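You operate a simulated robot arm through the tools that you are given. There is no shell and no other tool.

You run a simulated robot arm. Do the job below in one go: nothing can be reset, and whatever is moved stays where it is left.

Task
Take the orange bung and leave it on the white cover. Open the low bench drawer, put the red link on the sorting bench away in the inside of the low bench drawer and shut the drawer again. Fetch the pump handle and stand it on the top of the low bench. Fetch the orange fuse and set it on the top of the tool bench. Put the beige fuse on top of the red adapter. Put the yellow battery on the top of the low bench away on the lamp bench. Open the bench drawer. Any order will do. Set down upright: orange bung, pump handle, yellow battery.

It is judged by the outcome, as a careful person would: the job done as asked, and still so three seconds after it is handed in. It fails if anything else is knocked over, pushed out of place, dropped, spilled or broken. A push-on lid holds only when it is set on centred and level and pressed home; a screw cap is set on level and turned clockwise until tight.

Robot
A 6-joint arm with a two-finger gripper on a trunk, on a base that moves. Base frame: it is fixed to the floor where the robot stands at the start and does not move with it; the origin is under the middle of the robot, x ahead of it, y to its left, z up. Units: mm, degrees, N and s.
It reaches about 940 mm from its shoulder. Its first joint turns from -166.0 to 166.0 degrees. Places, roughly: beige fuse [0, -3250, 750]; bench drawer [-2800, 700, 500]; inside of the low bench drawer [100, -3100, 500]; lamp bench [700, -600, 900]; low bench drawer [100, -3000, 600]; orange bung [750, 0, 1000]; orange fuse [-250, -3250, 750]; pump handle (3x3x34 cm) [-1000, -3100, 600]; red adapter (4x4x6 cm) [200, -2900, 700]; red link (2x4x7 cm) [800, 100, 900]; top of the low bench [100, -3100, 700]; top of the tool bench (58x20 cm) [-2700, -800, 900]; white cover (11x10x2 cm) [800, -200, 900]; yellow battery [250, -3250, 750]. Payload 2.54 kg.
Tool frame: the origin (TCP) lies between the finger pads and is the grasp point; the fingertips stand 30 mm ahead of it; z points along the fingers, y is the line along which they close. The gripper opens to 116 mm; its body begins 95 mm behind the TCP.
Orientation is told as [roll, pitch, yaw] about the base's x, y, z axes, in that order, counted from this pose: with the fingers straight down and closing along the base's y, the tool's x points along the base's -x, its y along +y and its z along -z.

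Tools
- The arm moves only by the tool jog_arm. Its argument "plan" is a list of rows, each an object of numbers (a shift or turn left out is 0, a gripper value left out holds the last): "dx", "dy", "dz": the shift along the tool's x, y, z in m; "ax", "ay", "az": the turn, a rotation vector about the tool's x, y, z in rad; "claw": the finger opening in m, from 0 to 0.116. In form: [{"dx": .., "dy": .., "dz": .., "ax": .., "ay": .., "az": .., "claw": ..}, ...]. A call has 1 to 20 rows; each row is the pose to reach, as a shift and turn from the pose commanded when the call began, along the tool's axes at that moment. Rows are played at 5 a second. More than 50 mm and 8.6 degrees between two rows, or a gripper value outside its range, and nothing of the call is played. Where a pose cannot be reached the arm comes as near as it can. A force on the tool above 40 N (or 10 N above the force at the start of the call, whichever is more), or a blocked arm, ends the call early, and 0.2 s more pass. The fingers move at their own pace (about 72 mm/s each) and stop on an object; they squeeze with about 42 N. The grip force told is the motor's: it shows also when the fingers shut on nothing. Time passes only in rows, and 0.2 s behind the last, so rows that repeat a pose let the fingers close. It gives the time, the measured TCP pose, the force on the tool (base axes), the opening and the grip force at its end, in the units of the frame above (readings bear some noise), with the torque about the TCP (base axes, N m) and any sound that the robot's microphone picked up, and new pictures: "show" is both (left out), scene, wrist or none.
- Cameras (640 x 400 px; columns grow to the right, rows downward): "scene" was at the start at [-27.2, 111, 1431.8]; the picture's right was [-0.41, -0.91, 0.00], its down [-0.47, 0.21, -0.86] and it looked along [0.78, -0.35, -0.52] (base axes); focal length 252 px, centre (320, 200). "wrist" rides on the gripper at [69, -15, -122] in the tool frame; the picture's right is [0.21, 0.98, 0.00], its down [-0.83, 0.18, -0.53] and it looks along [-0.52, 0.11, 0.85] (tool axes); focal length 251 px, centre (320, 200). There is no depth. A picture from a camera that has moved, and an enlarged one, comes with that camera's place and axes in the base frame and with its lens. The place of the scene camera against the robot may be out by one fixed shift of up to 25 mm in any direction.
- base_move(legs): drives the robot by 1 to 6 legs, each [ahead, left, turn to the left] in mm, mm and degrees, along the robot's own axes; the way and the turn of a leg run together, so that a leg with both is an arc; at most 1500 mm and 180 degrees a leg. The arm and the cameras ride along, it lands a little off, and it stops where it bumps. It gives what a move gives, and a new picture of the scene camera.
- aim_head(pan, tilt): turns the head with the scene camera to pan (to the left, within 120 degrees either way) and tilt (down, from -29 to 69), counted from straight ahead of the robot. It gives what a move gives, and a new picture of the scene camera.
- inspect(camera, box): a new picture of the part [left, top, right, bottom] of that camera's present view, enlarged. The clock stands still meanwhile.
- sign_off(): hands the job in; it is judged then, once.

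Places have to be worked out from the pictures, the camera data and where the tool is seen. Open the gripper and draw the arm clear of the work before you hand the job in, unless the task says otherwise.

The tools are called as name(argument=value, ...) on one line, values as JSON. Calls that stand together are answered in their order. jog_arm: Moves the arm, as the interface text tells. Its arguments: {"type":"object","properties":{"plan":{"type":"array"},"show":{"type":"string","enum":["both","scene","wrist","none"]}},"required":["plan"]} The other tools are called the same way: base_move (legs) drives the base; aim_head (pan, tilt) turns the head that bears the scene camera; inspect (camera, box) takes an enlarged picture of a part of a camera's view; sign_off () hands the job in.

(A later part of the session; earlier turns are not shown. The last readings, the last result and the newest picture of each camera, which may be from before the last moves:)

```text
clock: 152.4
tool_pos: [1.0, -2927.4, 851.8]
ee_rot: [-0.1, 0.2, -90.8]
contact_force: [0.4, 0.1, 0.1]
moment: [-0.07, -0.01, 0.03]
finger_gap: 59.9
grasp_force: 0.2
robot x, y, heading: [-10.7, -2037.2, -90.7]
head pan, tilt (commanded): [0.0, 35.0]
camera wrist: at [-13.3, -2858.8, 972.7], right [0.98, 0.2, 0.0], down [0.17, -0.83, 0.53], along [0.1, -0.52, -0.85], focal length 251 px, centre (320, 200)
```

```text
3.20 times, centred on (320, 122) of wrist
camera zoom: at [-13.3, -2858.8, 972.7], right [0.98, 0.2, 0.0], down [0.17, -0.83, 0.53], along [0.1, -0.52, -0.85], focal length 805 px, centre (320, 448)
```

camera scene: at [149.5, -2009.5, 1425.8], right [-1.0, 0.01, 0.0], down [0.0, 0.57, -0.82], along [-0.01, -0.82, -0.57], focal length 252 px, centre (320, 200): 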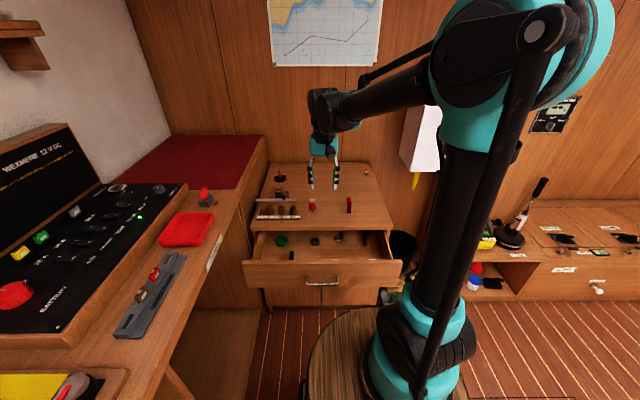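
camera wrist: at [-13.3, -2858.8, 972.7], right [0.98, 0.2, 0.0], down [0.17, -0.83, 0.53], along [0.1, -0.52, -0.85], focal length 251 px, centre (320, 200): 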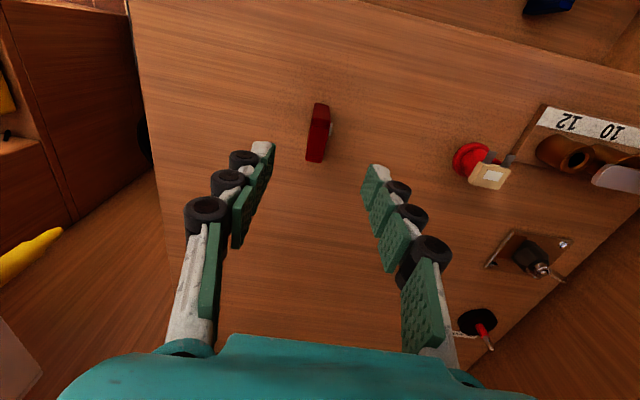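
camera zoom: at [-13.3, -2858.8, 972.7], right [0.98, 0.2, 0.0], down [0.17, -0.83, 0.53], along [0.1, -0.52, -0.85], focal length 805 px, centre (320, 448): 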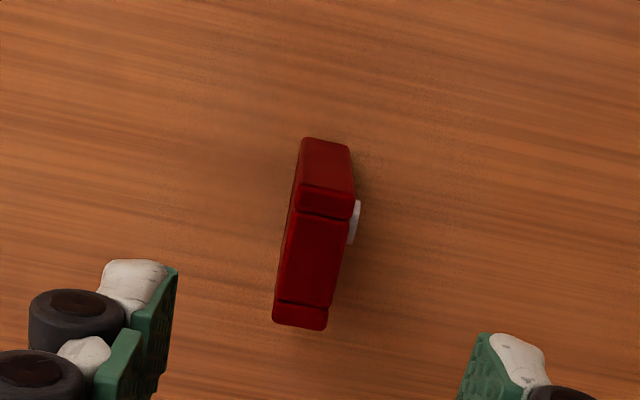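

The link is where I left it, centre about (-2, -2929). I lower over it and close at the same height as before.

jog_arm(plan=[{"dy": -0.003, "dx": -0.001, "dz": 0.04}, {"dy": -0.003, "dx": -0.001, "dz": 0.075}, {"dy": -0.003, "dx": -0.001, "dz": 0.09}, {"dy": -0.003, "dx": -0.001, "dz": 0.09, "claw": 0.03}, {"dy": -0.003, "dx": -0.001, "dz": 0.09, "claw": 0.005}, {"dy": -0.003, "dx": -0.001, "dz": 0.09, "claw": 0.005}, {"dy": -0.003, "dx": -0.001, "dz": 0.09, "claw": 0.005}], show="wrist")

jog_arm(plan=[{"dz": -0.015}, {"dz": -0.04}, {"dz": -0.08}, {"dz": -0.12}, {"dz": -0.16}], show="wrist")

```text
clock: 154.0
tool_pos: [-2.9, -2928.6, 762.6]
ee_rot: [-0.2, 0.2, -90.7]
contact_force: [-1.1, 0.4, -0.3]
moment: [0.04, 0.03, -0.01]
finger_gap: 15.6
grasp_force: 40.8
robot x, y, heading: [-11.7, -2038.4, -90.5]
head pan, tilt (commanded): [0.0, 35.0]
camera wrist: at [-16.3, -2860.4, 884.5], right [0.98, 0.2, 0.0], down [0.17, -0.83, 0.53], along [0.1, -0.52, -0.85], focal length 251 px, centre (320, 200)
```

wrist: 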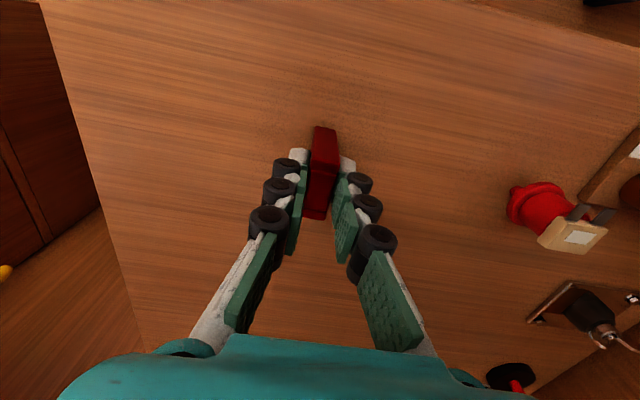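

```text
clock: 155.2
tool_pos: [-0.0, -2927.6, 922.4]
ee_rot: [-0.2, 0.2, -90.7]
contact_force: [0.7, -0.3, -1.3]
moment: [0.03, 0.01, 0.02]
finger_gap: 15.1
grasp_force: 41.0
robot x, y, heading: [-10.8, -2038.1, -90.5]
head pan, tilt (commanded): [0.0, 35.0]
camera wrist: at [-14.4, -2859.4, 1042.3], right [0.98, 0.2, 0.0], down [0.17, -0.83, 0.53], along [0.1, -0.52, -0.85], focal length 251 px, centre (320, 200)
```

wrist: 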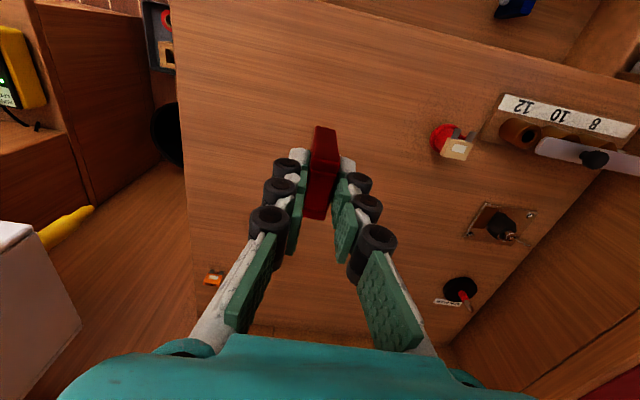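

The link is held. I carry it over to the free patch in the open drawer at about (155, -2735).

jog_arm(plan=[{"dx": 0.033, "dy": 0.025}, {"dx": 0.065, "dy": 0.051}, {"dx": 0.098, "dy": 0.076}, {"dx": 0.13, "dy": 0.102}, {"dx": 0.163, "dy": 0.127}, {"dx": 0.1945, "dy": 0.1527}, {"dx": 0.1945, "dy": 0.1527, "dz": 0.045}, {"dx": 0.1945, "dy": 0.1527, "dz": 0.09}])

inspect(camera="wrist", box=[180, 20, 500, 220])

```text
clock: 157.0
tool_pos: [150.7, -2736.1, 833.0]
ee_rot: [-0.1, 0.1, -90.7]
contact_force: [0.3, 0.1, -1.4]
moment: [-0.04, -0.01, -0.02]
finger_gap: 14.9
grasp_force: 41.5
robot x, y, heading: [-10.5, -2033.4, -90.2]
head pan, tilt (commanded): [0.0, 35.0]
camera scene: at [149.5, -2009.4, 1425.8], right [-1.0, 0.01, 0.0], down [0.0, 0.57, -0.82], along [-0.01, -0.82, -0.57], focal length 252 px, centre (320, 200)
camera wrist: at [137.3, -2667.3, 954.1], right [0.98, 0.2, 0.0], down [0.17, -0.83, 0.53], along [0.1, -0.52, -0.85], focal length 251 px, centre (320, 200)
```

scene: 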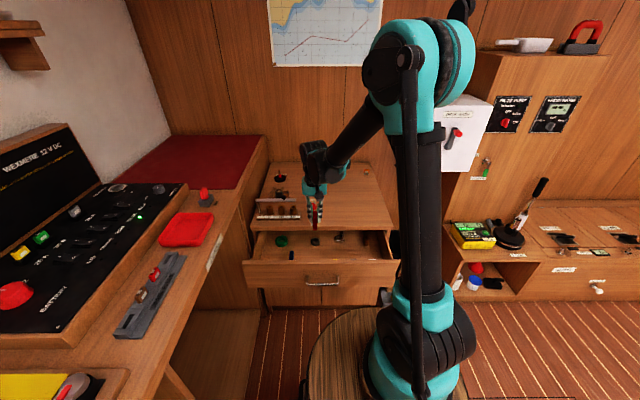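
wrist: 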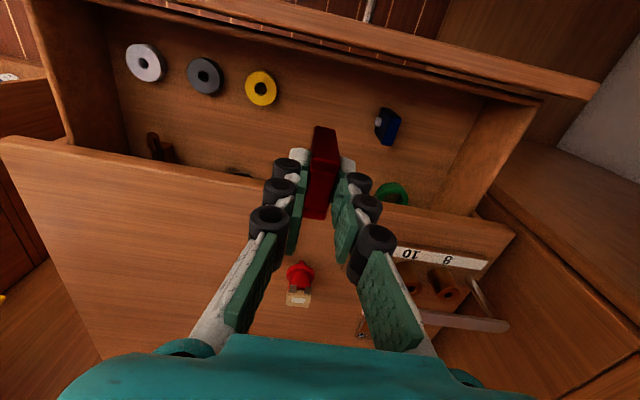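

```text
2.00 times, centred on (340, 120) of wrist
camera zoom: at [137.3, -2667.3, 954.1], right [0.98, 0.2, 0.0], down [0.17, -0.83, 0.53], along [0.1, -0.52, -0.85], focal length 503 px, centre (280, 360)
```

zoom: 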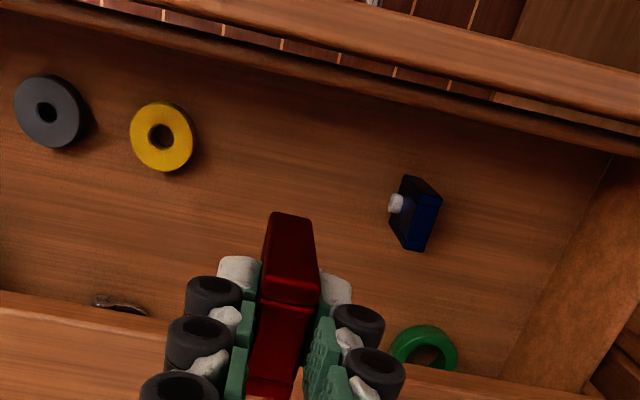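

The spot below is free (yellow bobbin left, blue piece right). I lower the link into the drawer, slowing near the floor.

jog_arm(plan=[{"dz": 0.04}, {"dz": 0.08}, {"dz": 0.12}, {"dz": 0.15}, {"dz": 0.17}, {"dz": 0.178}])

```text
clock: 158.4
tool_pos: [152.6, -2735.0, 653.2]
ee_rot: [-0.2, 0.2, -90.7]
contact_force: [0.3, 0.6, -0.5]
moment: [-0.04, 0.0, 0.03]
finger_gap: 15.1
grasp_force: 41.2
robot x, y, heading: [-10.2, -2039.1, -90.7]
head pan, tilt (commanded): [0.0, 35.0]
camera scene: at [149.5, -2009.5, 1425.8], right [-1.0, 0.01, 0.0], down [0.0, 0.57, -0.82], along [-0.01, -0.82, -0.57], focal length 252 px, centre (320, 200)
camera wrist: at [138.2, -2666.8, 775.1], right [0.98, 0.2, 0.0], down [0.17, -0.83, 0.53], along [0.1, -0.52, -0.85], focal length 251 px, centre (320, 200)
```

scene: 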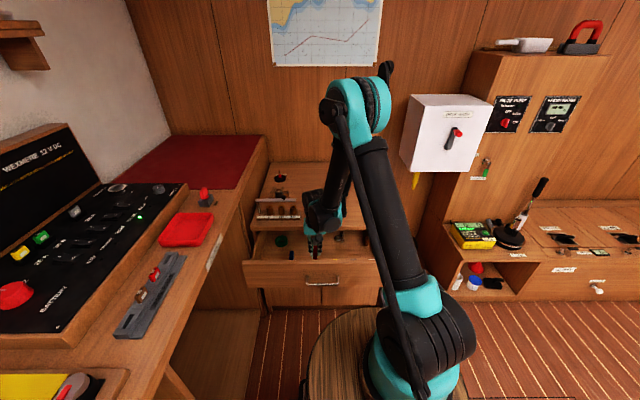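
wrist: 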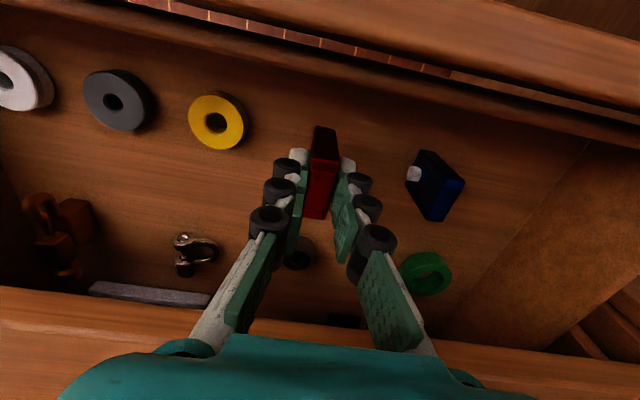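

The link is well inside the drawer with nothing beneath it. I lower on in small steps to the drawer floor.

jog_arm(plan=[{"dz": 0.003}, {"dz": 0.006}, {"dz": 0.009}, {"dz": 0.011}, {"dz": 0.013}], show="wrist")

```text
clock: 159.6
tool_pos: [151.9, -2734.7, 640.6]
ee_rot: [-0.3, 0.2, -90.7]
contact_force: [0.2, -0.5, -1.1]
moment: [-0.03, 0.03, -0.01]
finger_gap: 15.1
grasp_force: 41.3
robot x, y, heading: [-13.3, -2040.0, -90.4]
head pan, tilt (commanded): [0.0, 35.0]
camera wrist: at [137.5, -2666.7, 762.4], right [0.98, 0.2, 0.0], down [0.17, -0.83, 0.53], along [0.1, -0.52, -0.85], focal length 251 px, centre (320, 200)
```

wrist: 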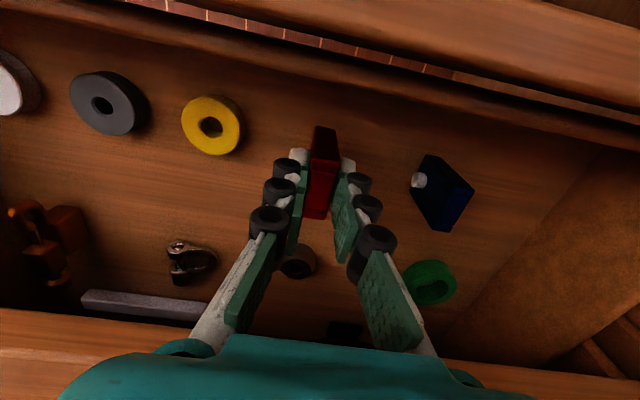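

No contact yet at z 640.6; I go on in 2 mm steps.

jog_arm(plan=[{"dz": 0.002}, {"dz": 0.004}, {"dz": 0.006}, {"dz": 0.008}, {"dz": 0.01}], show="wrist")

```text
clock: 160.8
tool_pos: [151.5, -2734.8, 631.1]
ee_rot: [-0.2, 0.1, -90.7]
contact_force: [-0.2, -0.2, -1.7]
moment: [-0.03, 0.0, -0.01]
finger_gap: 14.8
grasp_force: 41.2
robot x, y, heading: [-10.9, -2037.5, -90.6]
head pan, tilt (commanded): [0.0, 35.0]
camera wrist: at [138.0, -2665.7, 752.5], right [0.98, 0.2, 0.0], down [0.17, -0.83, 0.53], along [0.1, -0.52, -0.85], focal length 251 px, centre (320, 200)
```

wrist: 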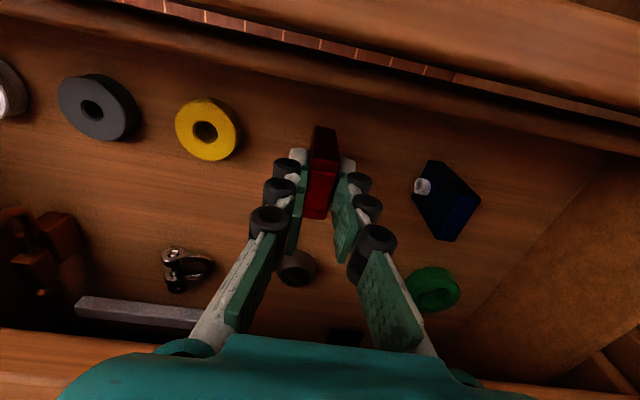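

Still free; I go on down.

jog_arm(plan=[{"dz": 0.002}, {"dz": 0.004}, {"dz": 0.006}, {"dz": 0.008}, {"dz": 0.01}], show="wrist")

```text
clock: 162.0
tool_pos: [151.9, -2734.2, 620.7]
ee_rot: [-0.3, 0.2, -90.7]
contact_force: [0.2, -0.1, -0.7]
moment: [-0.01, -0.04, -0.01]
finger_gap: 15.0
grasp_force: 41.3
robot x, y, heading: [-7.2, -2040.7, -90.4]
head pan, tilt (commanded): [0.0, 35.0]
camera wrist: at [138.0, -2666.1, 742.3], right [0.98, 0.2, 0.0], down [0.17, -0.83, 0.53], along [0.1, -0.52, -0.85], focal length 251 px, centre (320, 200)
```

wrist: 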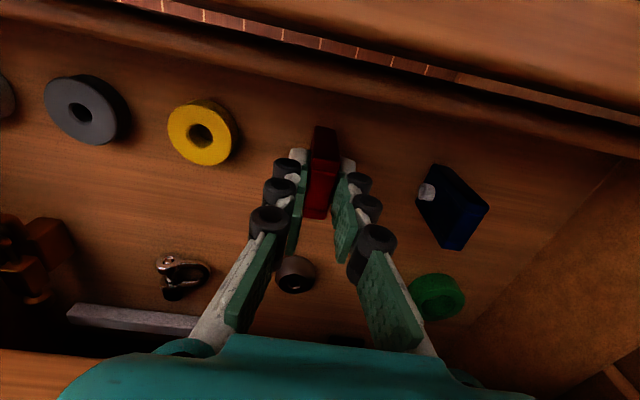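

Still free at z 620.7; floor should be near. I continue by 2 mm steps.

jog_arm(plan=[{"dz": 0.002}, {"dz": 0.004}, {"dz": 0.006}, {"dz": 0.008}], show="wrist")

```text
clock: 163.0
tool_pos: [151.5, -2735.5, 613.1]
ee_rot: [-0.2, 0.2, -90.8]
contact_force: [0.4, -0.3, -0.6]
moment: [-0.01, 0.03, -0.03]
finger_gap: 15.0
grasp_force: 41.0
robot x, y, heading: [-14.4, -2037.8, -90.6]
head pan, tilt (commanded): [0.0, 35.0]
camera wrist: at [137.7, -2666.0, 734.9], right [0.98, 0.2, 0.0], down [0.17, -0.83, 0.53], along [0.1, -0.52, -0.85], focal length 251 px, centre (320, 200)
```

wrist: 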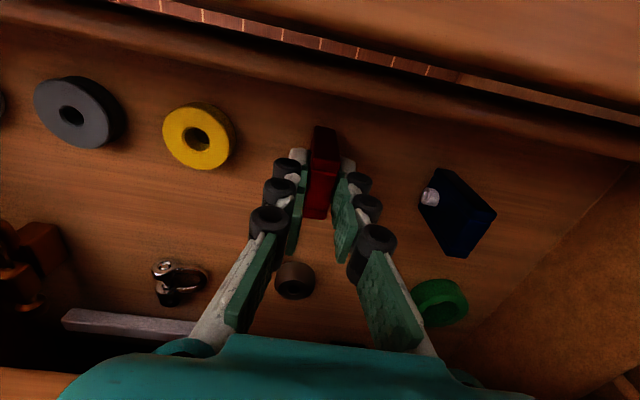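

The drawer floor is deeper than thought (front panel reaches from about z 524 to 684). I shift 12 mm away from the front panel to keep the camera clear and lower on.

jog_arm(plan=[{"dx": -0.006}, {"dx": -0.012}, {"dx": -0.012, "dz": 0.002}, {"dx": -0.012, "dz": 0.004}, {"dx": -0.012, "dz": 0.006}, {"dx": -0.012, "dz": 0.008}, {"dx": -0.012, "dz": 0.01}])

```text
clock: 164.6
tool_pos: [151.9, -2747.2, 603.7]
ee_rot: [-0.2, 0.1, -90.6]
contact_force: [6.1, 0.4, 28.6]
moment: [0.04, -0.33, -0.03]
finger_gap: 14.8
grasp_force: 40.7
robot x, y, heading: [-10.8, -2037.0, -90.2]
head pan, tilt (commanded): [0.0, 35.0]
camera scene: at [149.5, -2008.6, 1425.8], right [-1.0, 0.01, 0.0], down [0.0, 0.57, -0.82], along [-0.01, -0.82, -0.57], focal length 252 px, centre (320, 200)
camera wrist: at [137.5, -2677.5, 725.1], right [0.98, 0.2, 0.0], down [0.17, -0.83, 0.53], along [0.11, -0.52, -0.85], focal length 251 px, centre (320, 200)
```

scene: 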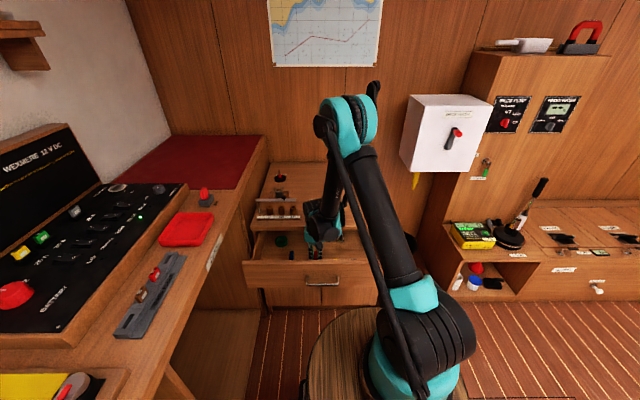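
wrist: 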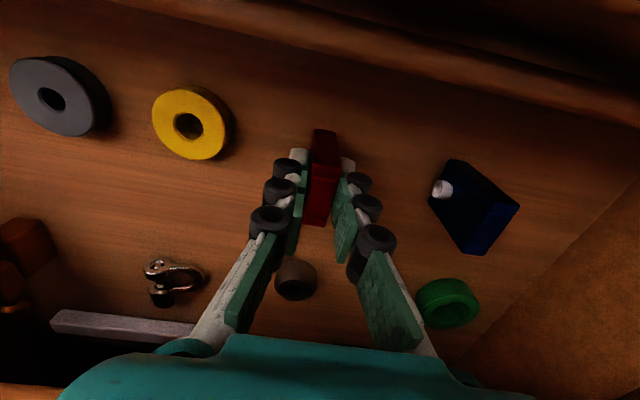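

Contact with 29 N: the link stands on the drawer floor. I ease up, release and rise straight out of the drawer.

jog_arm(plan=[{"dz": -0.001}, {"dz": -0.0015}, {"dz": -0.0015, "claw": 0.03}, {"dz": -0.0015, "claw": 0.046}, {"dz": -0.0015, "claw": 0.046}], show="wrist")

jog_arm(plan=[{"dz": -0.015}, {"dz": -0.04}, {"dz": -0.08}, {"dz": -0.12}, {"dz": -0.16}, {"dz": -0.2}, {"dz": -0.24}])

```text
clock: 165.8
tool_pos: [151.6, -2746.5, 603.6]
ee_rot: [-0.3, 0.2, -90.8]
contact_force: [-0.2, 0.1, 0.3]
moment: [0.0, 0.0, 0.01]
finger_gap: 46.2
grasp_force: 0.0
robot x, y, heading: [-13.3, -2035.3, -90.6]
head pan, tilt (commanded): [0.0, 35.0]
camera wrist: at [136.9, -2678.3, 725.9], right [0.98, 0.2, 0.0], down [0.17, -0.83, 0.53], along [0.1, -0.52, -0.85], focal length 251 px, centre (320, 200)
```

wrist: 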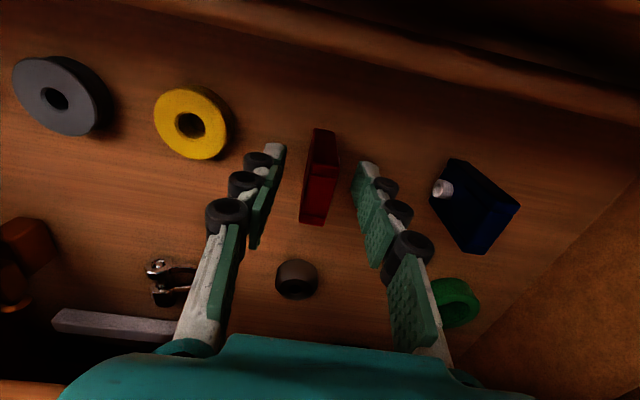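

```text
clock: 167.4
tool_pos: [151.5, -2749.0, 844.2]
ee_rot: [-0.2, 0.2, -90.8]
contact_force: [-0.1, -0.5, 0.6]
moment: [0.04, 0.02, -0.02]
finger_gap: 46.0
grasp_force: 0.1
robot x, y, heading: [-11.0, -2038.4, -90.5]
head pan, tilt (commanded): [0.0, 35.0]
camera scene: at [149.6, -2009.6, 1425.8], right [-1.0, 0.01, 0.0], down [0.0, 0.57, -0.82], along [-0.01, -0.82, -0.57], focal length 252 px, centre (320, 200)
camera wrist: at [137.1, -2679.5, 966.1], right [0.98, 0.2, 0.0], down [0.17, -0.83, 0.53], along [0.1, -0.52, -0.85], focal length 251 px, centre (320, 200)
```

scene: 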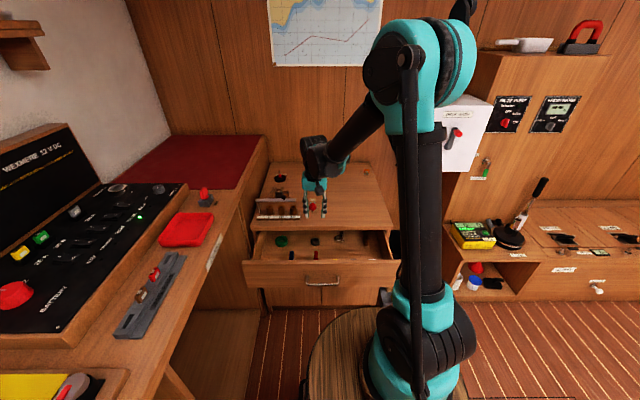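
wrist: 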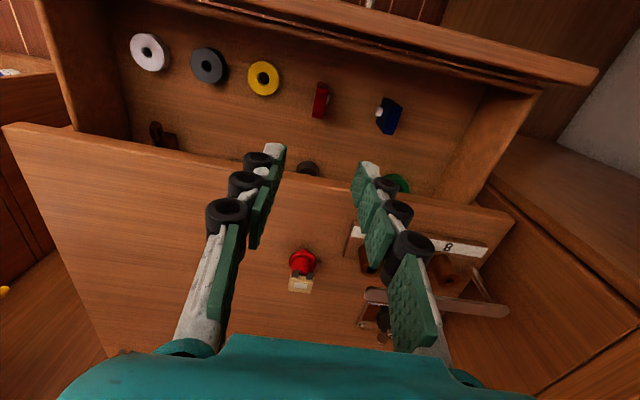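

The link stands in the drawer. To shut it I back up 200 mm, close the fingers, and bring them down in front of the handle bar with a 20° tilt.

base_move(legs=[[-200, 0, 0.6]])

jog_arm(plan=[{"dx": 0.01, "dy": -0.008, "dz": 0.035, "ay": -0.09, "claw": 0.0}, {"dx": 0.01, "dy": -0.016, "dz": 0.075, "ay": -0.18}, {"dx": 0.01, "dy": -0.025, "dz": 0.115, "ay": -0.27}, {"dx": 0.01, "dy": -0.03, "dz": 0.155, "ay": -0.349}, {"dx": 0.01, "dy": -0.03, "dz": 0.195, "ay": -0.349}])

```text
clock: 169.0
tool_pos: [164.2, -2543.7, 844.7]
ee_rot: [-0.2, 0.2, -89.8]
contact_force: [0.0, -0.1, -0.9]
moment: [-0.01, 0.02, 0.02]
finger_gap: 45.8
grasp_force: 0.1
robot x, y, heading: [-11.5, -1836.1, -89.5]
head pan, tilt (commanded): [0.0, 35.0]
camera scene: at [149.0, -1804.8, 1425.8], right [-1.0, -0.01, 0.0], down [0.0, 0.57, -0.82], along [0.01, -0.82, -0.57], focal length 252 px, centre (320, 200)
```

scene: 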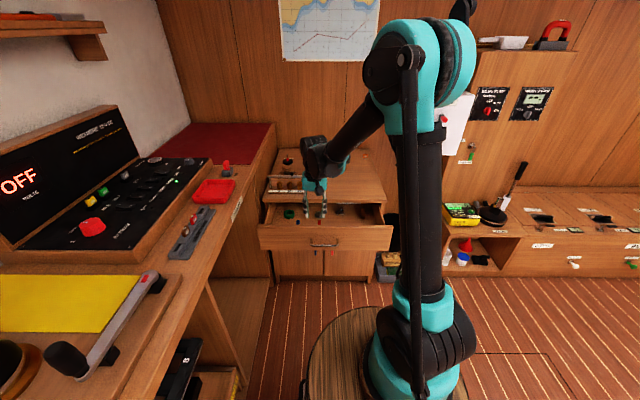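

```text
clock: 170.2
tool_pos: [138.1, -2552.2, 675.4]
ee_rot: [-0.3, -19.8, -89.7]
contact_force: [0.5, 0.2, -0.5]
moment: [-0.03, -0.02, -0.01]
finger_gap: 0.1
grasp_force: 28.6
out of reach, approached as far as the arm can: row 5
robot x, y, heading: [-12.1, -1832.4, -89.4]
head pan, tilt (commanded): [0.0, 35.0]
camera scene: at [149.0, -1804.7, 1425.8], right [-1.0, -0.01, 0.0], down [0.0, 0.57, -0.82], along [0.01, -0.82, -0.57], focal length 252 px, centre (320, 200)
camera wrist: at [123.3, -2446.4, 767.1], right [0.98, 0.21, -0.08], down [0.19, -0.6, 0.78], along [0.11, -0.78, -0.62], focal length 251 px, centre (320, 200)
```

scene: 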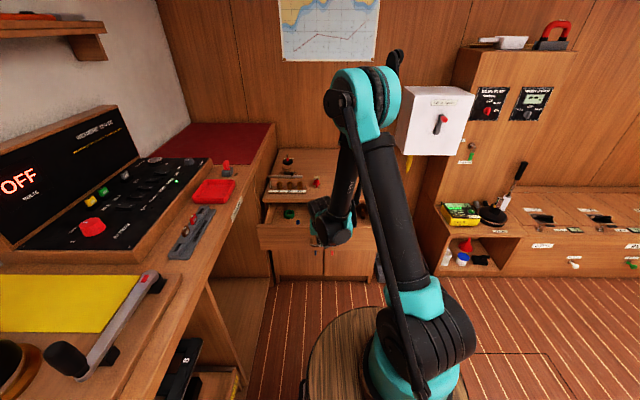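
wrist: 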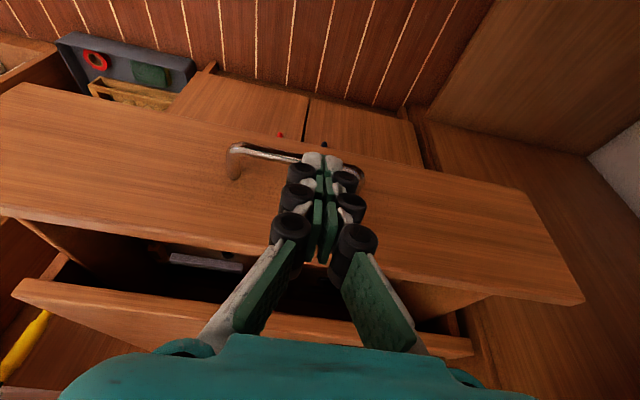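

The low near pose is at the arm's limit, so I will push on the panel above the handle instead. I raise the fingertips to about z 660 and centre them at x 122.

jog_arm(plan=[{"dx": -0.008, "dy": -0.008, "dz": -0.014}, {"dx": -0.016, "dy": -0.016, "dz": -0.02}])

inspect(camera="wrist", box=[200, 100, 440, 280])

```text
clock: 170.8
tool_pos: [122.9, -2561.8, 700.7]
ee_rot: [-0.2, -19.9, -89.7]
contact_force: [-0.4, 0.7, 1.0]
moment: [0.02, -0.03, 0.04]
finger_gap: 0.0
grasp_force: 28.3
robot x, y, heading: [-12.4, -1833.7, -89.8]
head pan, tilt (commanded): [0.0, 35.0]
camera scene: at [149.0, -1804.8, 1425.8], right [-1.0, -0.01, 0.0], down [0.0, 0.57, -0.82], along [0.01, -0.82, -0.57], focal length 252 px, centre (320, 200)
camera wrist: at [108.1, -2455.4, 792.1], right [0.98, 0.21, -0.08], down [0.19, -0.59, 0.78], along [0.12, -0.78, -0.62], focal length 251 px, centre (320, 200)
```

scene: 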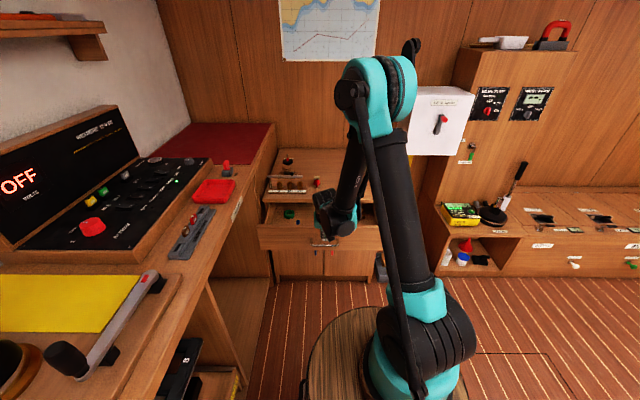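
wrist: 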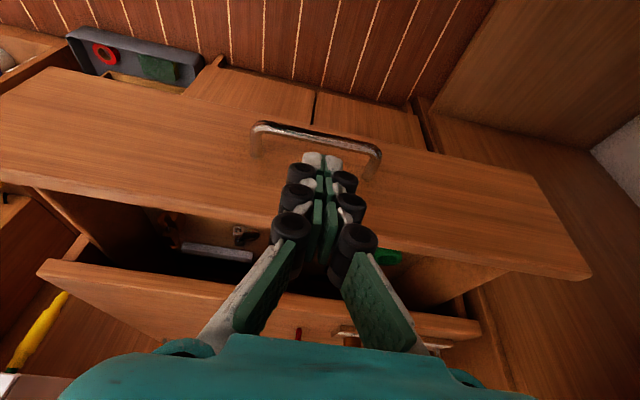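

```text
2.22 times, centred on (320, 190) of wrist
camera zoom: at [108.1, -2455.4, 792.1], right [0.98, 0.21, -0.08], down [0.19, -0.59, 0.78], along [0.12, -0.78, -0.62], focal length 559 px, centre (320, 222)
```

zoom: 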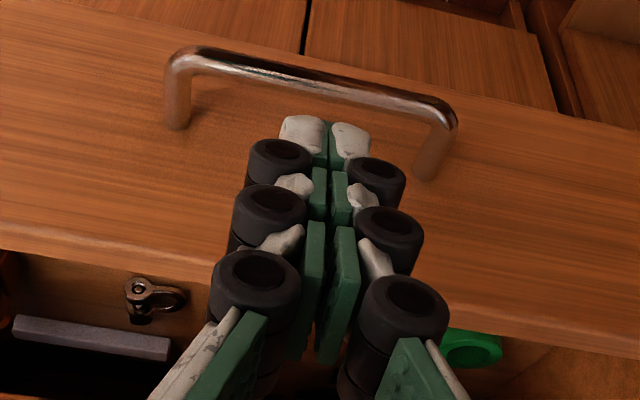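

The closed fingertips are centred above the handle in front of the panel. I lower 12 mm, move to contact and push the drawer in steadily.

jog_arm(plan=[{"dx": -0.02, "dz": 0.018}, {"dx": -0.04, "dz": 0.028}, {"dx": -0.054, "dz": 0.0325}, {"dx": -0.068, "dz": 0.0376}, {"dx": -0.087, "dz": 0.0445}, {"dx": -0.106, "dz": 0.0514}, {"dx": -0.125, "dz": 0.0583}, {"dx": -0.144, "dz": 0.0652}, {"dx": -0.163, "dz": 0.072}, {"dx": -0.182, "dz": 0.079}])

```text
clock: 173.0
tool_pos: [124.9, -2758.8, 688.4]
ee_rot: [-0.2, -19.9, -89.8]
contact_force: [0.2, 0.2, 0.2]
moment: [-0.01, -0.01, -0.04]
finger_gap: 0.0
grasp_force: 28.6
robot x, y, heading: [-11.3, -1837.7, -89.3]
head pan, tilt (commanded): [0.0, 35.0]
camera scene: at [149.0, -1804.8, 1425.8], right [-1.0, -0.01, 0.0], down [0.0, 0.57, -0.82], along [0.01, -0.82, -0.57], focal length 252 px, centre (320, 200)
camera wrist: at [109.8, -2654.1, 779.1], right [0.98, 0.21, -0.08], down [0.19, -0.59, 0.78], along [0.12, -0.78, -0.62], focal length 251 px, centre (320, 200)
```

scene: 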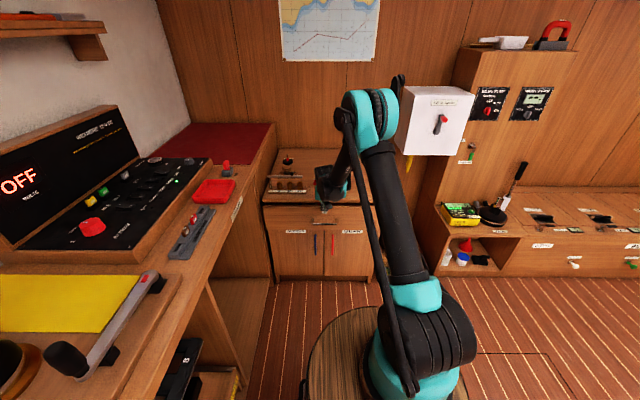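
wrist: 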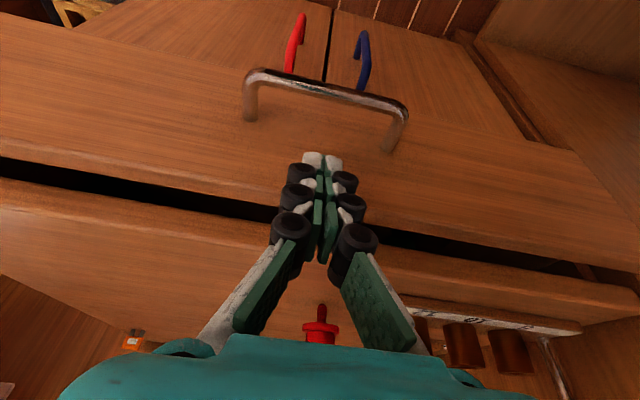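

The drawer is nearly shut. I push the remaining stretch slowly until it stops.

jog_arm(plan=[{"dx": -0.009, "dz": 0.0034}, {"dx": -0.018, "dz": 0.0068}, {"dx": -0.0245, "dz": 0.009}, {"dx": -0.0282, "dz": 0.0103}, {"dx": -0.032, "dz": 0.0116}, {"dx": -0.0355, "dz": 0.013}, {"dx": -0.0355, "dz": 0.013}])

```text
clock: 174.6
tool_pos: [126.4, -2797.3, 687.3]
ee_rot: [-0.3, -19.8, -89.8]
contact_force: [-0.1, -0.4, -0.2]
moment: [-0.03, -0.04, 0.02]
finger_gap: 0.0
grasp_force: 28.4
robot x, y, heading: [-9.0, -1837.7, -89.7]
head pan, tilt (commanded): [0.0, 35.0]
camera scene: at [149.0, -1804.9, 1425.8], right [-1.0, -0.01, 0.0], down [0.0, 0.57, -0.82], along [0.01, -0.82, -0.57], focal length 252 px, centre (320, 200)
camera wrist: at [110.2, -2691.5, 777.9], right [0.98, 0.21, -0.08], down [0.19, -0.59, 0.78], along [0.12, -0.78, -0.62], focal length 251 px, centre (320, 200)
```

scene: 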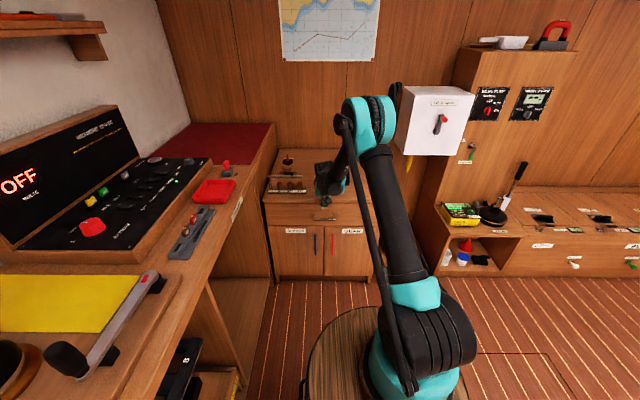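
wrist: 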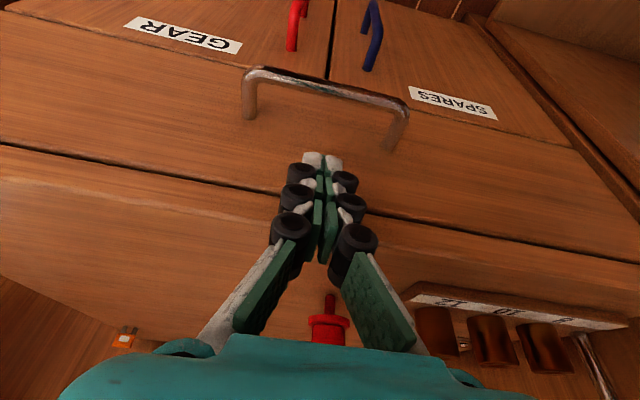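

It looks almost flush but no stopping force yet; I push a few millimetres more.

jog_arm(plan=[{"dx": -0.0028, "dz": 0.001}, {"dx": -0.0056, "dz": 0.002}, {"dx": -0.0085, "dz": 0.003}, {"dx": -0.0113, "dz": 0.004}])

inspect(camera="wrist", box=[160, 60, 480, 280])

```text
clock: 175.6
tool_pos: [126.3, -2803.4, 687.6]
ee_rot: [-0.3, -19.4, -89.8]
contact_force: [-0.6, 6.1, 0.8]
moment: [0.09, 0.05, 0.0]
finger_gap: 5.7
grasp_force: 29.1
robot x, y, heading: [-8.1, -1837.6, -89.5]
head pan, tilt (commanded): [0.0, 35.0]
stopped in row 4: the force on the tool passed its limit at 46 N (the readings are from after the stop); the commanded pose is now the measured one
camera scene: at [149.0, -1804.2, 1425.8], right [-1.0, -0.01, 0.0], down [0.0, 0.57, -0.82], along [0.01, -0.82, -0.57], focal length 252 px, centre (320, 200)
camera wrist: at [110.4, -2698.3, 779.0], right [0.98, 0.21, -0.08], down [0.19, -0.6, 0.78], along [0.12, -0.77, -0.62], focal length 251 px, centre (320, 200)
```

scene: 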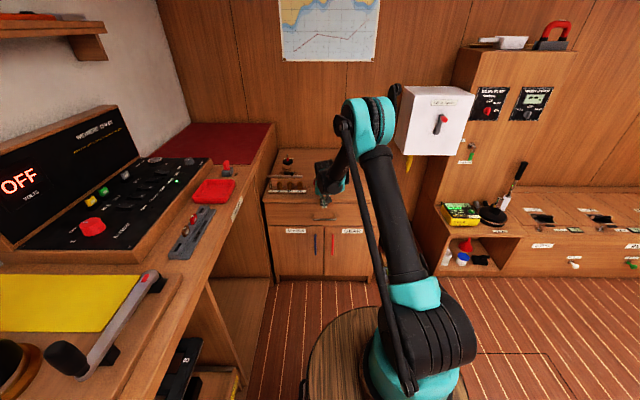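
wrist: 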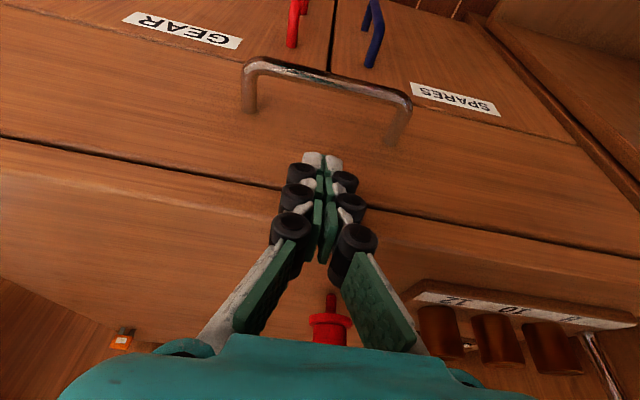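

```text
1.82 times, centred on (320, 170) of wrist
camera zoom: at [110.4, -2698.3, 779.0], right [0.98, 0.21, -0.08], down [0.19, -0.6, 0.78], along [0.12, -0.77, -0.62], focal length 457 px, centre (320, 254)
```

zoom: 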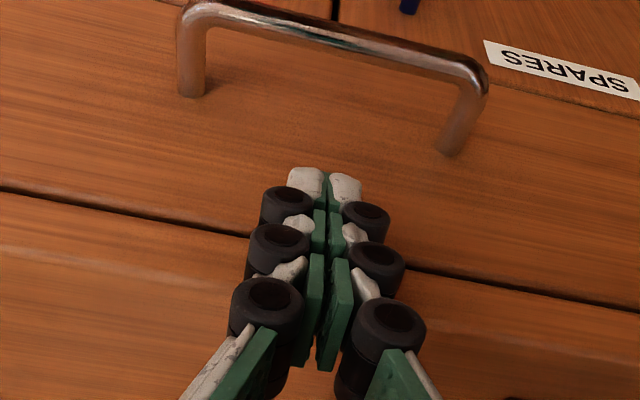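

The drawer is shut (it stopped at 46 N and sits flush). I draw the fingers back from it and raise the arm to the carrying pose.

jog_arm(plan=[{"dx": 0.03, "dz": -0.011}, {"dx": 0.0752, "dz": -0.0274}, {"dx": 0.095, "dz": -0.07, "dy": -0.01}, {"dx": 0.113, "dz": -0.115, "dy": -0.02}, {"dx": 0.13, "dz": -0.16, "dy": -0.03}, {"dx": 0.147, "dz": -0.206, "dy": -0.035}, {"dx": 0.164, "dz": -0.252, "dy": -0.04}, {"dx": 0.181, "dz": -0.298, "dy": -0.045}, {"dx": 0.198, "dz": -0.344, "dy": -0.05}, {"dx": 0.215, "dz": -0.39, "dy": -0.055}, {"dx": 0.232, "dz": -0.436, "dy": -0.06}, {"dx": 0.245, "dz": -0.482, "dy": -0.07}, {"dx": 0.25, "dz": -0.528, "dy": -0.08}, {"dx": 0.25, "dz": -0.57, "dy": -0.08}], show="scene")

inspect(camera="scene", box=[250, 130, 570, 290])

```text
clock: 178.6
tool_pos: [45.4, -2378.5, 1142.8]
ee_rot: [-0.1, -19.4, -89.7]
contact_force: [-0.5, 0.2, 0.3]
moment: [0.0, 0.0, -0.01]
finger_gap: 0.2
grasp_force: 28.9
robot x, y, heading: [-10.7, -1837.1, -89.3]
head pan, tilt (commanded): [0.0, 35.0]
camera scene: at [149.0, -1804.5, 1425.8], right [-1.0, -0.01, 0.0], down [0.0, 0.57, -0.82], along [0.01, -0.82, -0.57], focal length 252 px, centre (320, 200)
```

scene: 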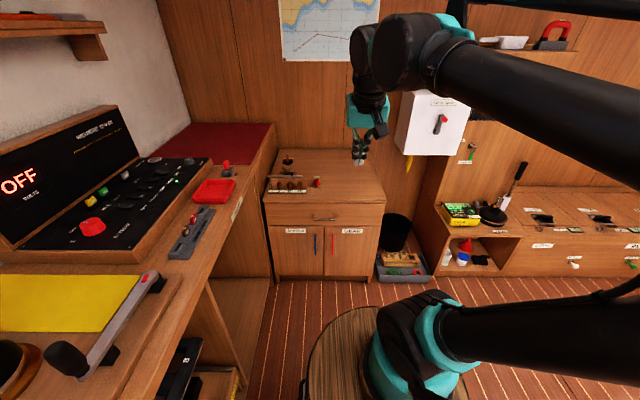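

```text
2.00 times, centred on (410, 210) of scene
camera zoom: at [149.0, -1804.5, 1425.8], right [-1.0, -0.01, 0.0], down [0.0, 0.57, -0.82], along [0.01, -0.82, -0.57], focal length 505 px, centre (140, 180)
```

zoom: 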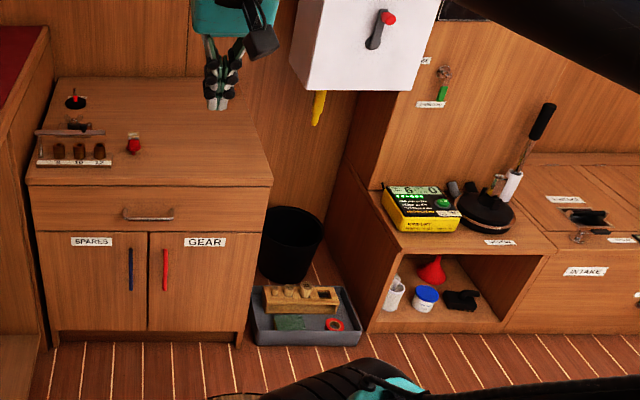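

The drawer is shut and everything on the low bench stands well. Now the pump handle: I slide the base 1000 mm to the right and look towards the pump locker.

base_move(legs=[[0, -1000, -0.5], [250, 0, 0]])

```text
clock: 185.2
tool_pos: [-948.8, -2634.5, 1142.1]
ee_rot: [-0.1, -19.4, -90.2]
contact_force: [-0.1, -1.2, -0.2]
moment: [0.0, 0.01, -0.01]
finger_gap: 0.2
grasp_force: 28.9
robot x, y, heading: [-1002.0, -2087.9, -89.8]
head pan, tilt (commanded): [0.0, 35.0]
camera scene: at [-840.2, -2060.3, 1425.8], right [-1.0, 0.0, 0.0], down [0.0, 0.57, -0.82], along [0.0, -0.82, -0.57], focal length 252 px, centre (320, 200)
```

scene: 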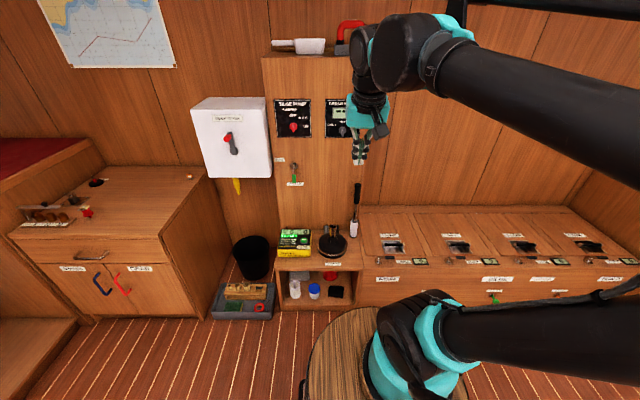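

inspect(camera="scene", box=[270, 160, 390, 310])

jog_arm(plan=[{"dx": -0.02}], show="wrist")

```text
2.67 times, centred on (330, 235) of scene
camera zoom: at [-840.2, -2060.3, 1425.8], right [-1.0, 0.0, 0.0], down [0.0, 0.57, -0.82], along [0.0, -0.82, -0.57], focal length 673 px, centre (293, 107)
```

zoom: 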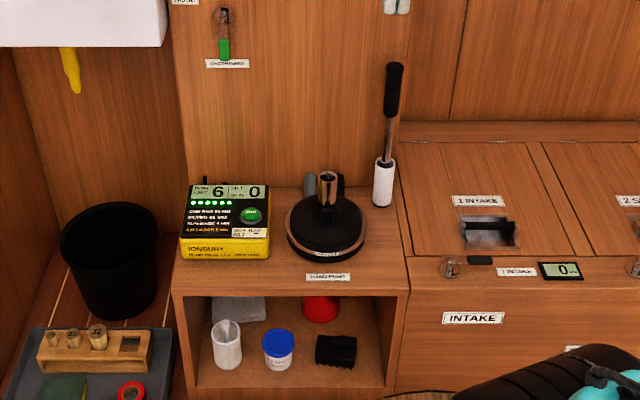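

```text
clock: 185.6
tool_pos: [-948.3, -2653.1, 1148.5]
ee_rot: [-0.2, -19.4, -90.1]
contact_force: [-0.3, -0.2, -0.1]
moment: [-0.04, -0.01, -0.02]
finger_gap: 0.0
grasp_force: 28.3
robot x, y, heading: [-1000.1, -2091.6, -89.9]
head pan, tilt (commanded): [0.0, 35.0]
camera wrist: at [-962.3, -2547.7, 1240.9], right [0.98, 0.2, -0.08], down [0.18, -0.6, 0.78], along [0.11, -0.77, -0.62], focal length 251 px, centre (320, 200)
```

wrist: 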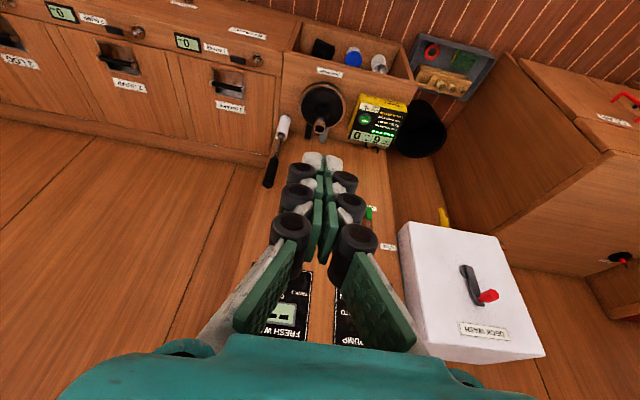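

The handle stands in the corner right of the pump: white sleeve below, metal rod, black grip on top (top near z 768). I zoom in with the wrist camera to see whether the white sleeve belongs to it.

inspect(camera="wrist", box=[240, 70, 400, 195])

inspect(camera="scene", box=[330, 170, 380, 245])

```text
3.20 times, centred on (320, 132) of wrist
camera zoom: at [-962.3, -2547.7, 1240.9], right [0.98, 0.2, -0.08], down [0.18, -0.6, 0.78], along [0.11, -0.77, -0.62], focal length 805 px, centre (320, 416)
```

zoom: 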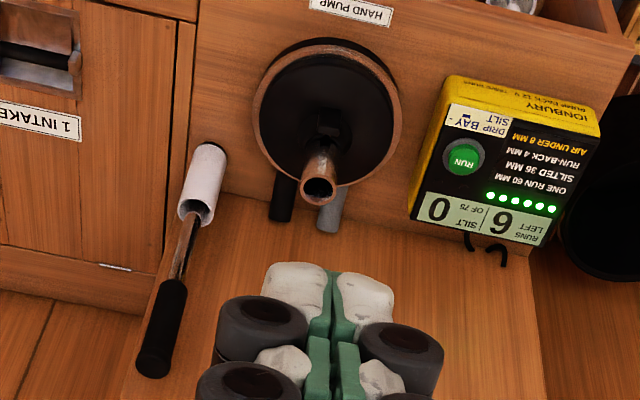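

```text
5.33 times, centred on (355, 208) of scene
camera zoom: at [-840.3, -2060.2, 1425.8], right [-1.0, 0.0, 0.0], down [0.0, 0.57, -0.82], along [0.0, -0.82, -0.57], focal length 1346 px, centre (133, 160)
```

zoom: 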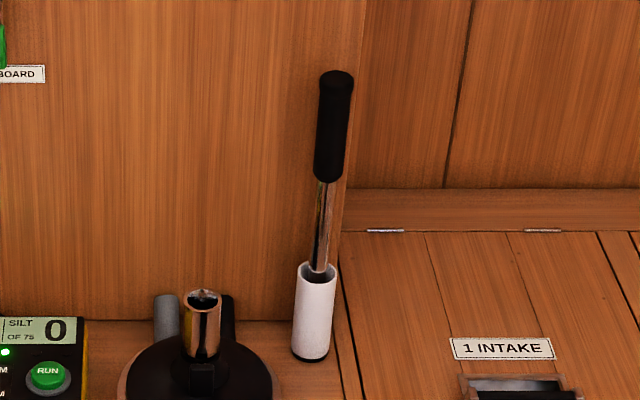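

The white sleeve is a fixed holder; the handle (rod about 21 mm, grip about 32 mm) stands nearly vertical in it, top near (-1037, -3137, 740), with the panel wall about 50 mm behind. I drive 200 mm ahead and bring the open gripper above it, tilted 20°, for a closer look.

base_move(legs=[[200, 0, 0]])

jog_arm(plan=[{"dx": -0.012, "dy": -0.015, "dz": 0.035, "claw": 0.08}, {"dx": -0.024, "dy": -0.03, "dz": 0.07}, {"dx": -0.036, "dy": -0.045, "dz": 0.105}, {"dx": -0.048, "dy": -0.06, "dz": 0.14}, {"dx": -0.06, "dy": -0.075, "dz": 0.175}])

```text
clock: 187.2
tool_pos: [-950.1, -2852.8, 1149.5]
ee_rot: [-0.2, -19.4, -90.4]
contact_force: [0.4, 0.3, 0.4]
moment: [0.03, 0.01, 0.0]
finger_gap: 0.0
grasp_force: 28.2
robot x, y, heading: [-1001.1, -2289.8, -90.4]
head pan, tilt (commanded): [0.0, 35.0]
camera scene: at [-840.6, -2260.2, 1425.8], right [-1.0, 0.0, 0.0], down [0.0, 0.57, -0.82], along [0.0, -0.82, -0.57], focal length 252 px, centre (320, 200)
```

scene: 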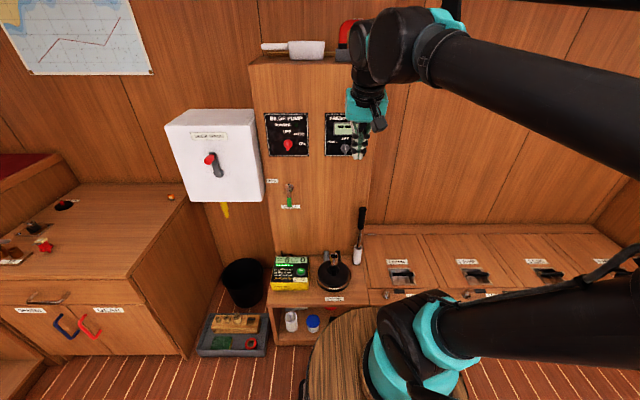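

```text
clock: 188.4
tool_pos: [-1026.6, -2963.6, 1003.6]
ee_rot: [-0.2, -19.3, -90.4]
contact_force: [0.4, 0.8, -1.2]
moment: [-0.06, 0.0, -0.02]
finger_gap: 80.1
grasp_force: 0.1
robot x, y, heading: [-1004.9, -2287.8, -90.3]
head pan, tilt (commanded): [0.0, 35.0]
camera scene: at [-840.6, -2260.0, 1425.8], right [-1.0, 0.0, 0.0], down [0.0, 0.57, -0.82], along [0.0, -0.82, -0.57], focal length 252 px, centre (320, 200)
camera wrist: at [-1040.2, -2857.6, 1095.8], right [0.98, 0.19, -0.08], down [0.18, -0.6, 0.78], along [0.11, -0.77, -0.62], focal length 251 px, centre (320, 200)
```

scene: 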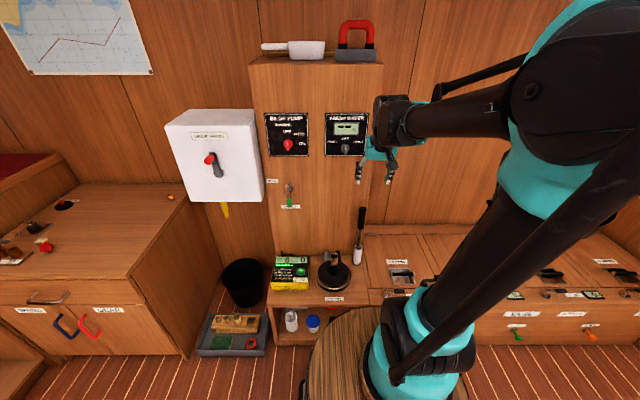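
wrist: 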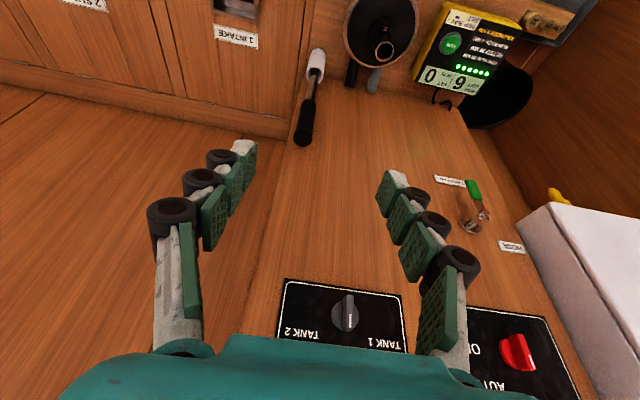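

inspect(camera="wrist", box=[240, 30, 400, 155])

```text
3.20 times, centred on (320, 92) of wrist
camera zoom: at [-1040.2, -2857.6, 1095.8], right [0.98, 0.19, -0.08], down [0.18, -0.6, 0.78], along [0.11, -0.77, -0.62], focal length 805 px, centre (320, 544)
```

zoom: 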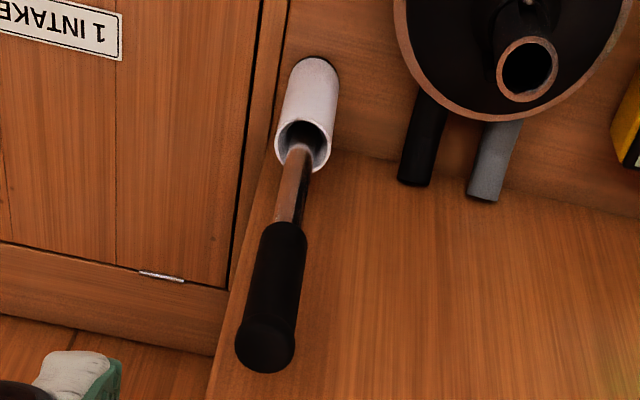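

The handle's axis is vertical within about a degree at (-1041, -3140), grip from z 616 to 736. I move to 150 mm short along the tilted tool axis and check alignment.

jog_arm(plan=[{"dx": -0.0124, "dy": -0.003, "dz": 0.041}, {"dx": -0.0248, "dy": -0.006, "dz": 0.082}, {"dx": -0.037, "dy": -0.009, "dz": 0.123}, {"dx": -0.0495, "dy": -0.012, "dz": 0.164}, {"dx": -0.062, "dy": -0.0135, "dz": 0.205}], show="wrist")

inspect(camera="wrist", box=[220, 50, 440, 210])

```text
clock: 189.6
tool_pos: [-1042.4, -3095.0, 829.7]
ee_rot: [-0.2, -19.4, -90.4]
contact_force: [-0.2, 0.0, 0.0]
moment: [-0.04, -0.01, 0.02]
finger_gap: 79.8
grasp_force: 0.1
robot x, y, heading: [-1001.6, -2291.1, -90.4]
head pan, tilt (commanded): [0.0, 35.0]
camera wrist: at [-1055.6, -2989.1, 921.2], right [0.98, 0.19, -0.08], down [0.18, -0.6, 0.78], along [0.11, -0.77, -0.62], focal length 251 px, centre (320, 200)
```

wrist: 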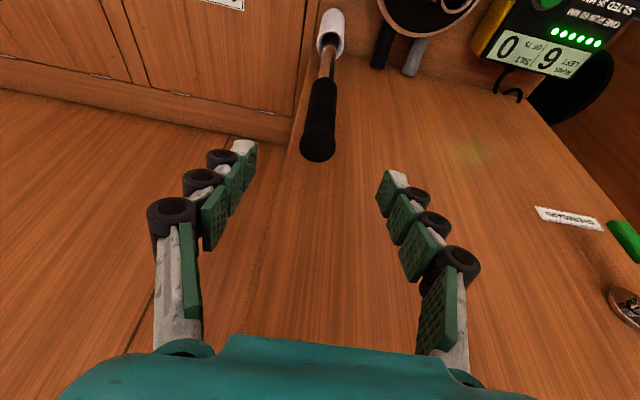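

```text
2.50 times, centred on (330, 130) of wrist
camera zoom: at [-1055.6, -2989.1, 921.2], right [0.98, 0.19, -0.08], down [0.18, -0.6, 0.78], along [0.11, -0.77, -0.62], focal length 629 px, centre (295, 375)
```

zoom: 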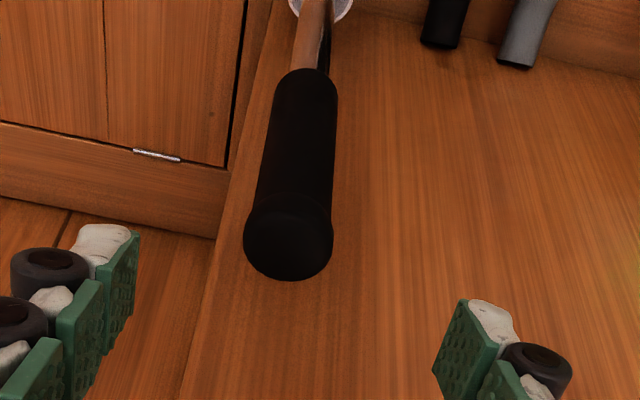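

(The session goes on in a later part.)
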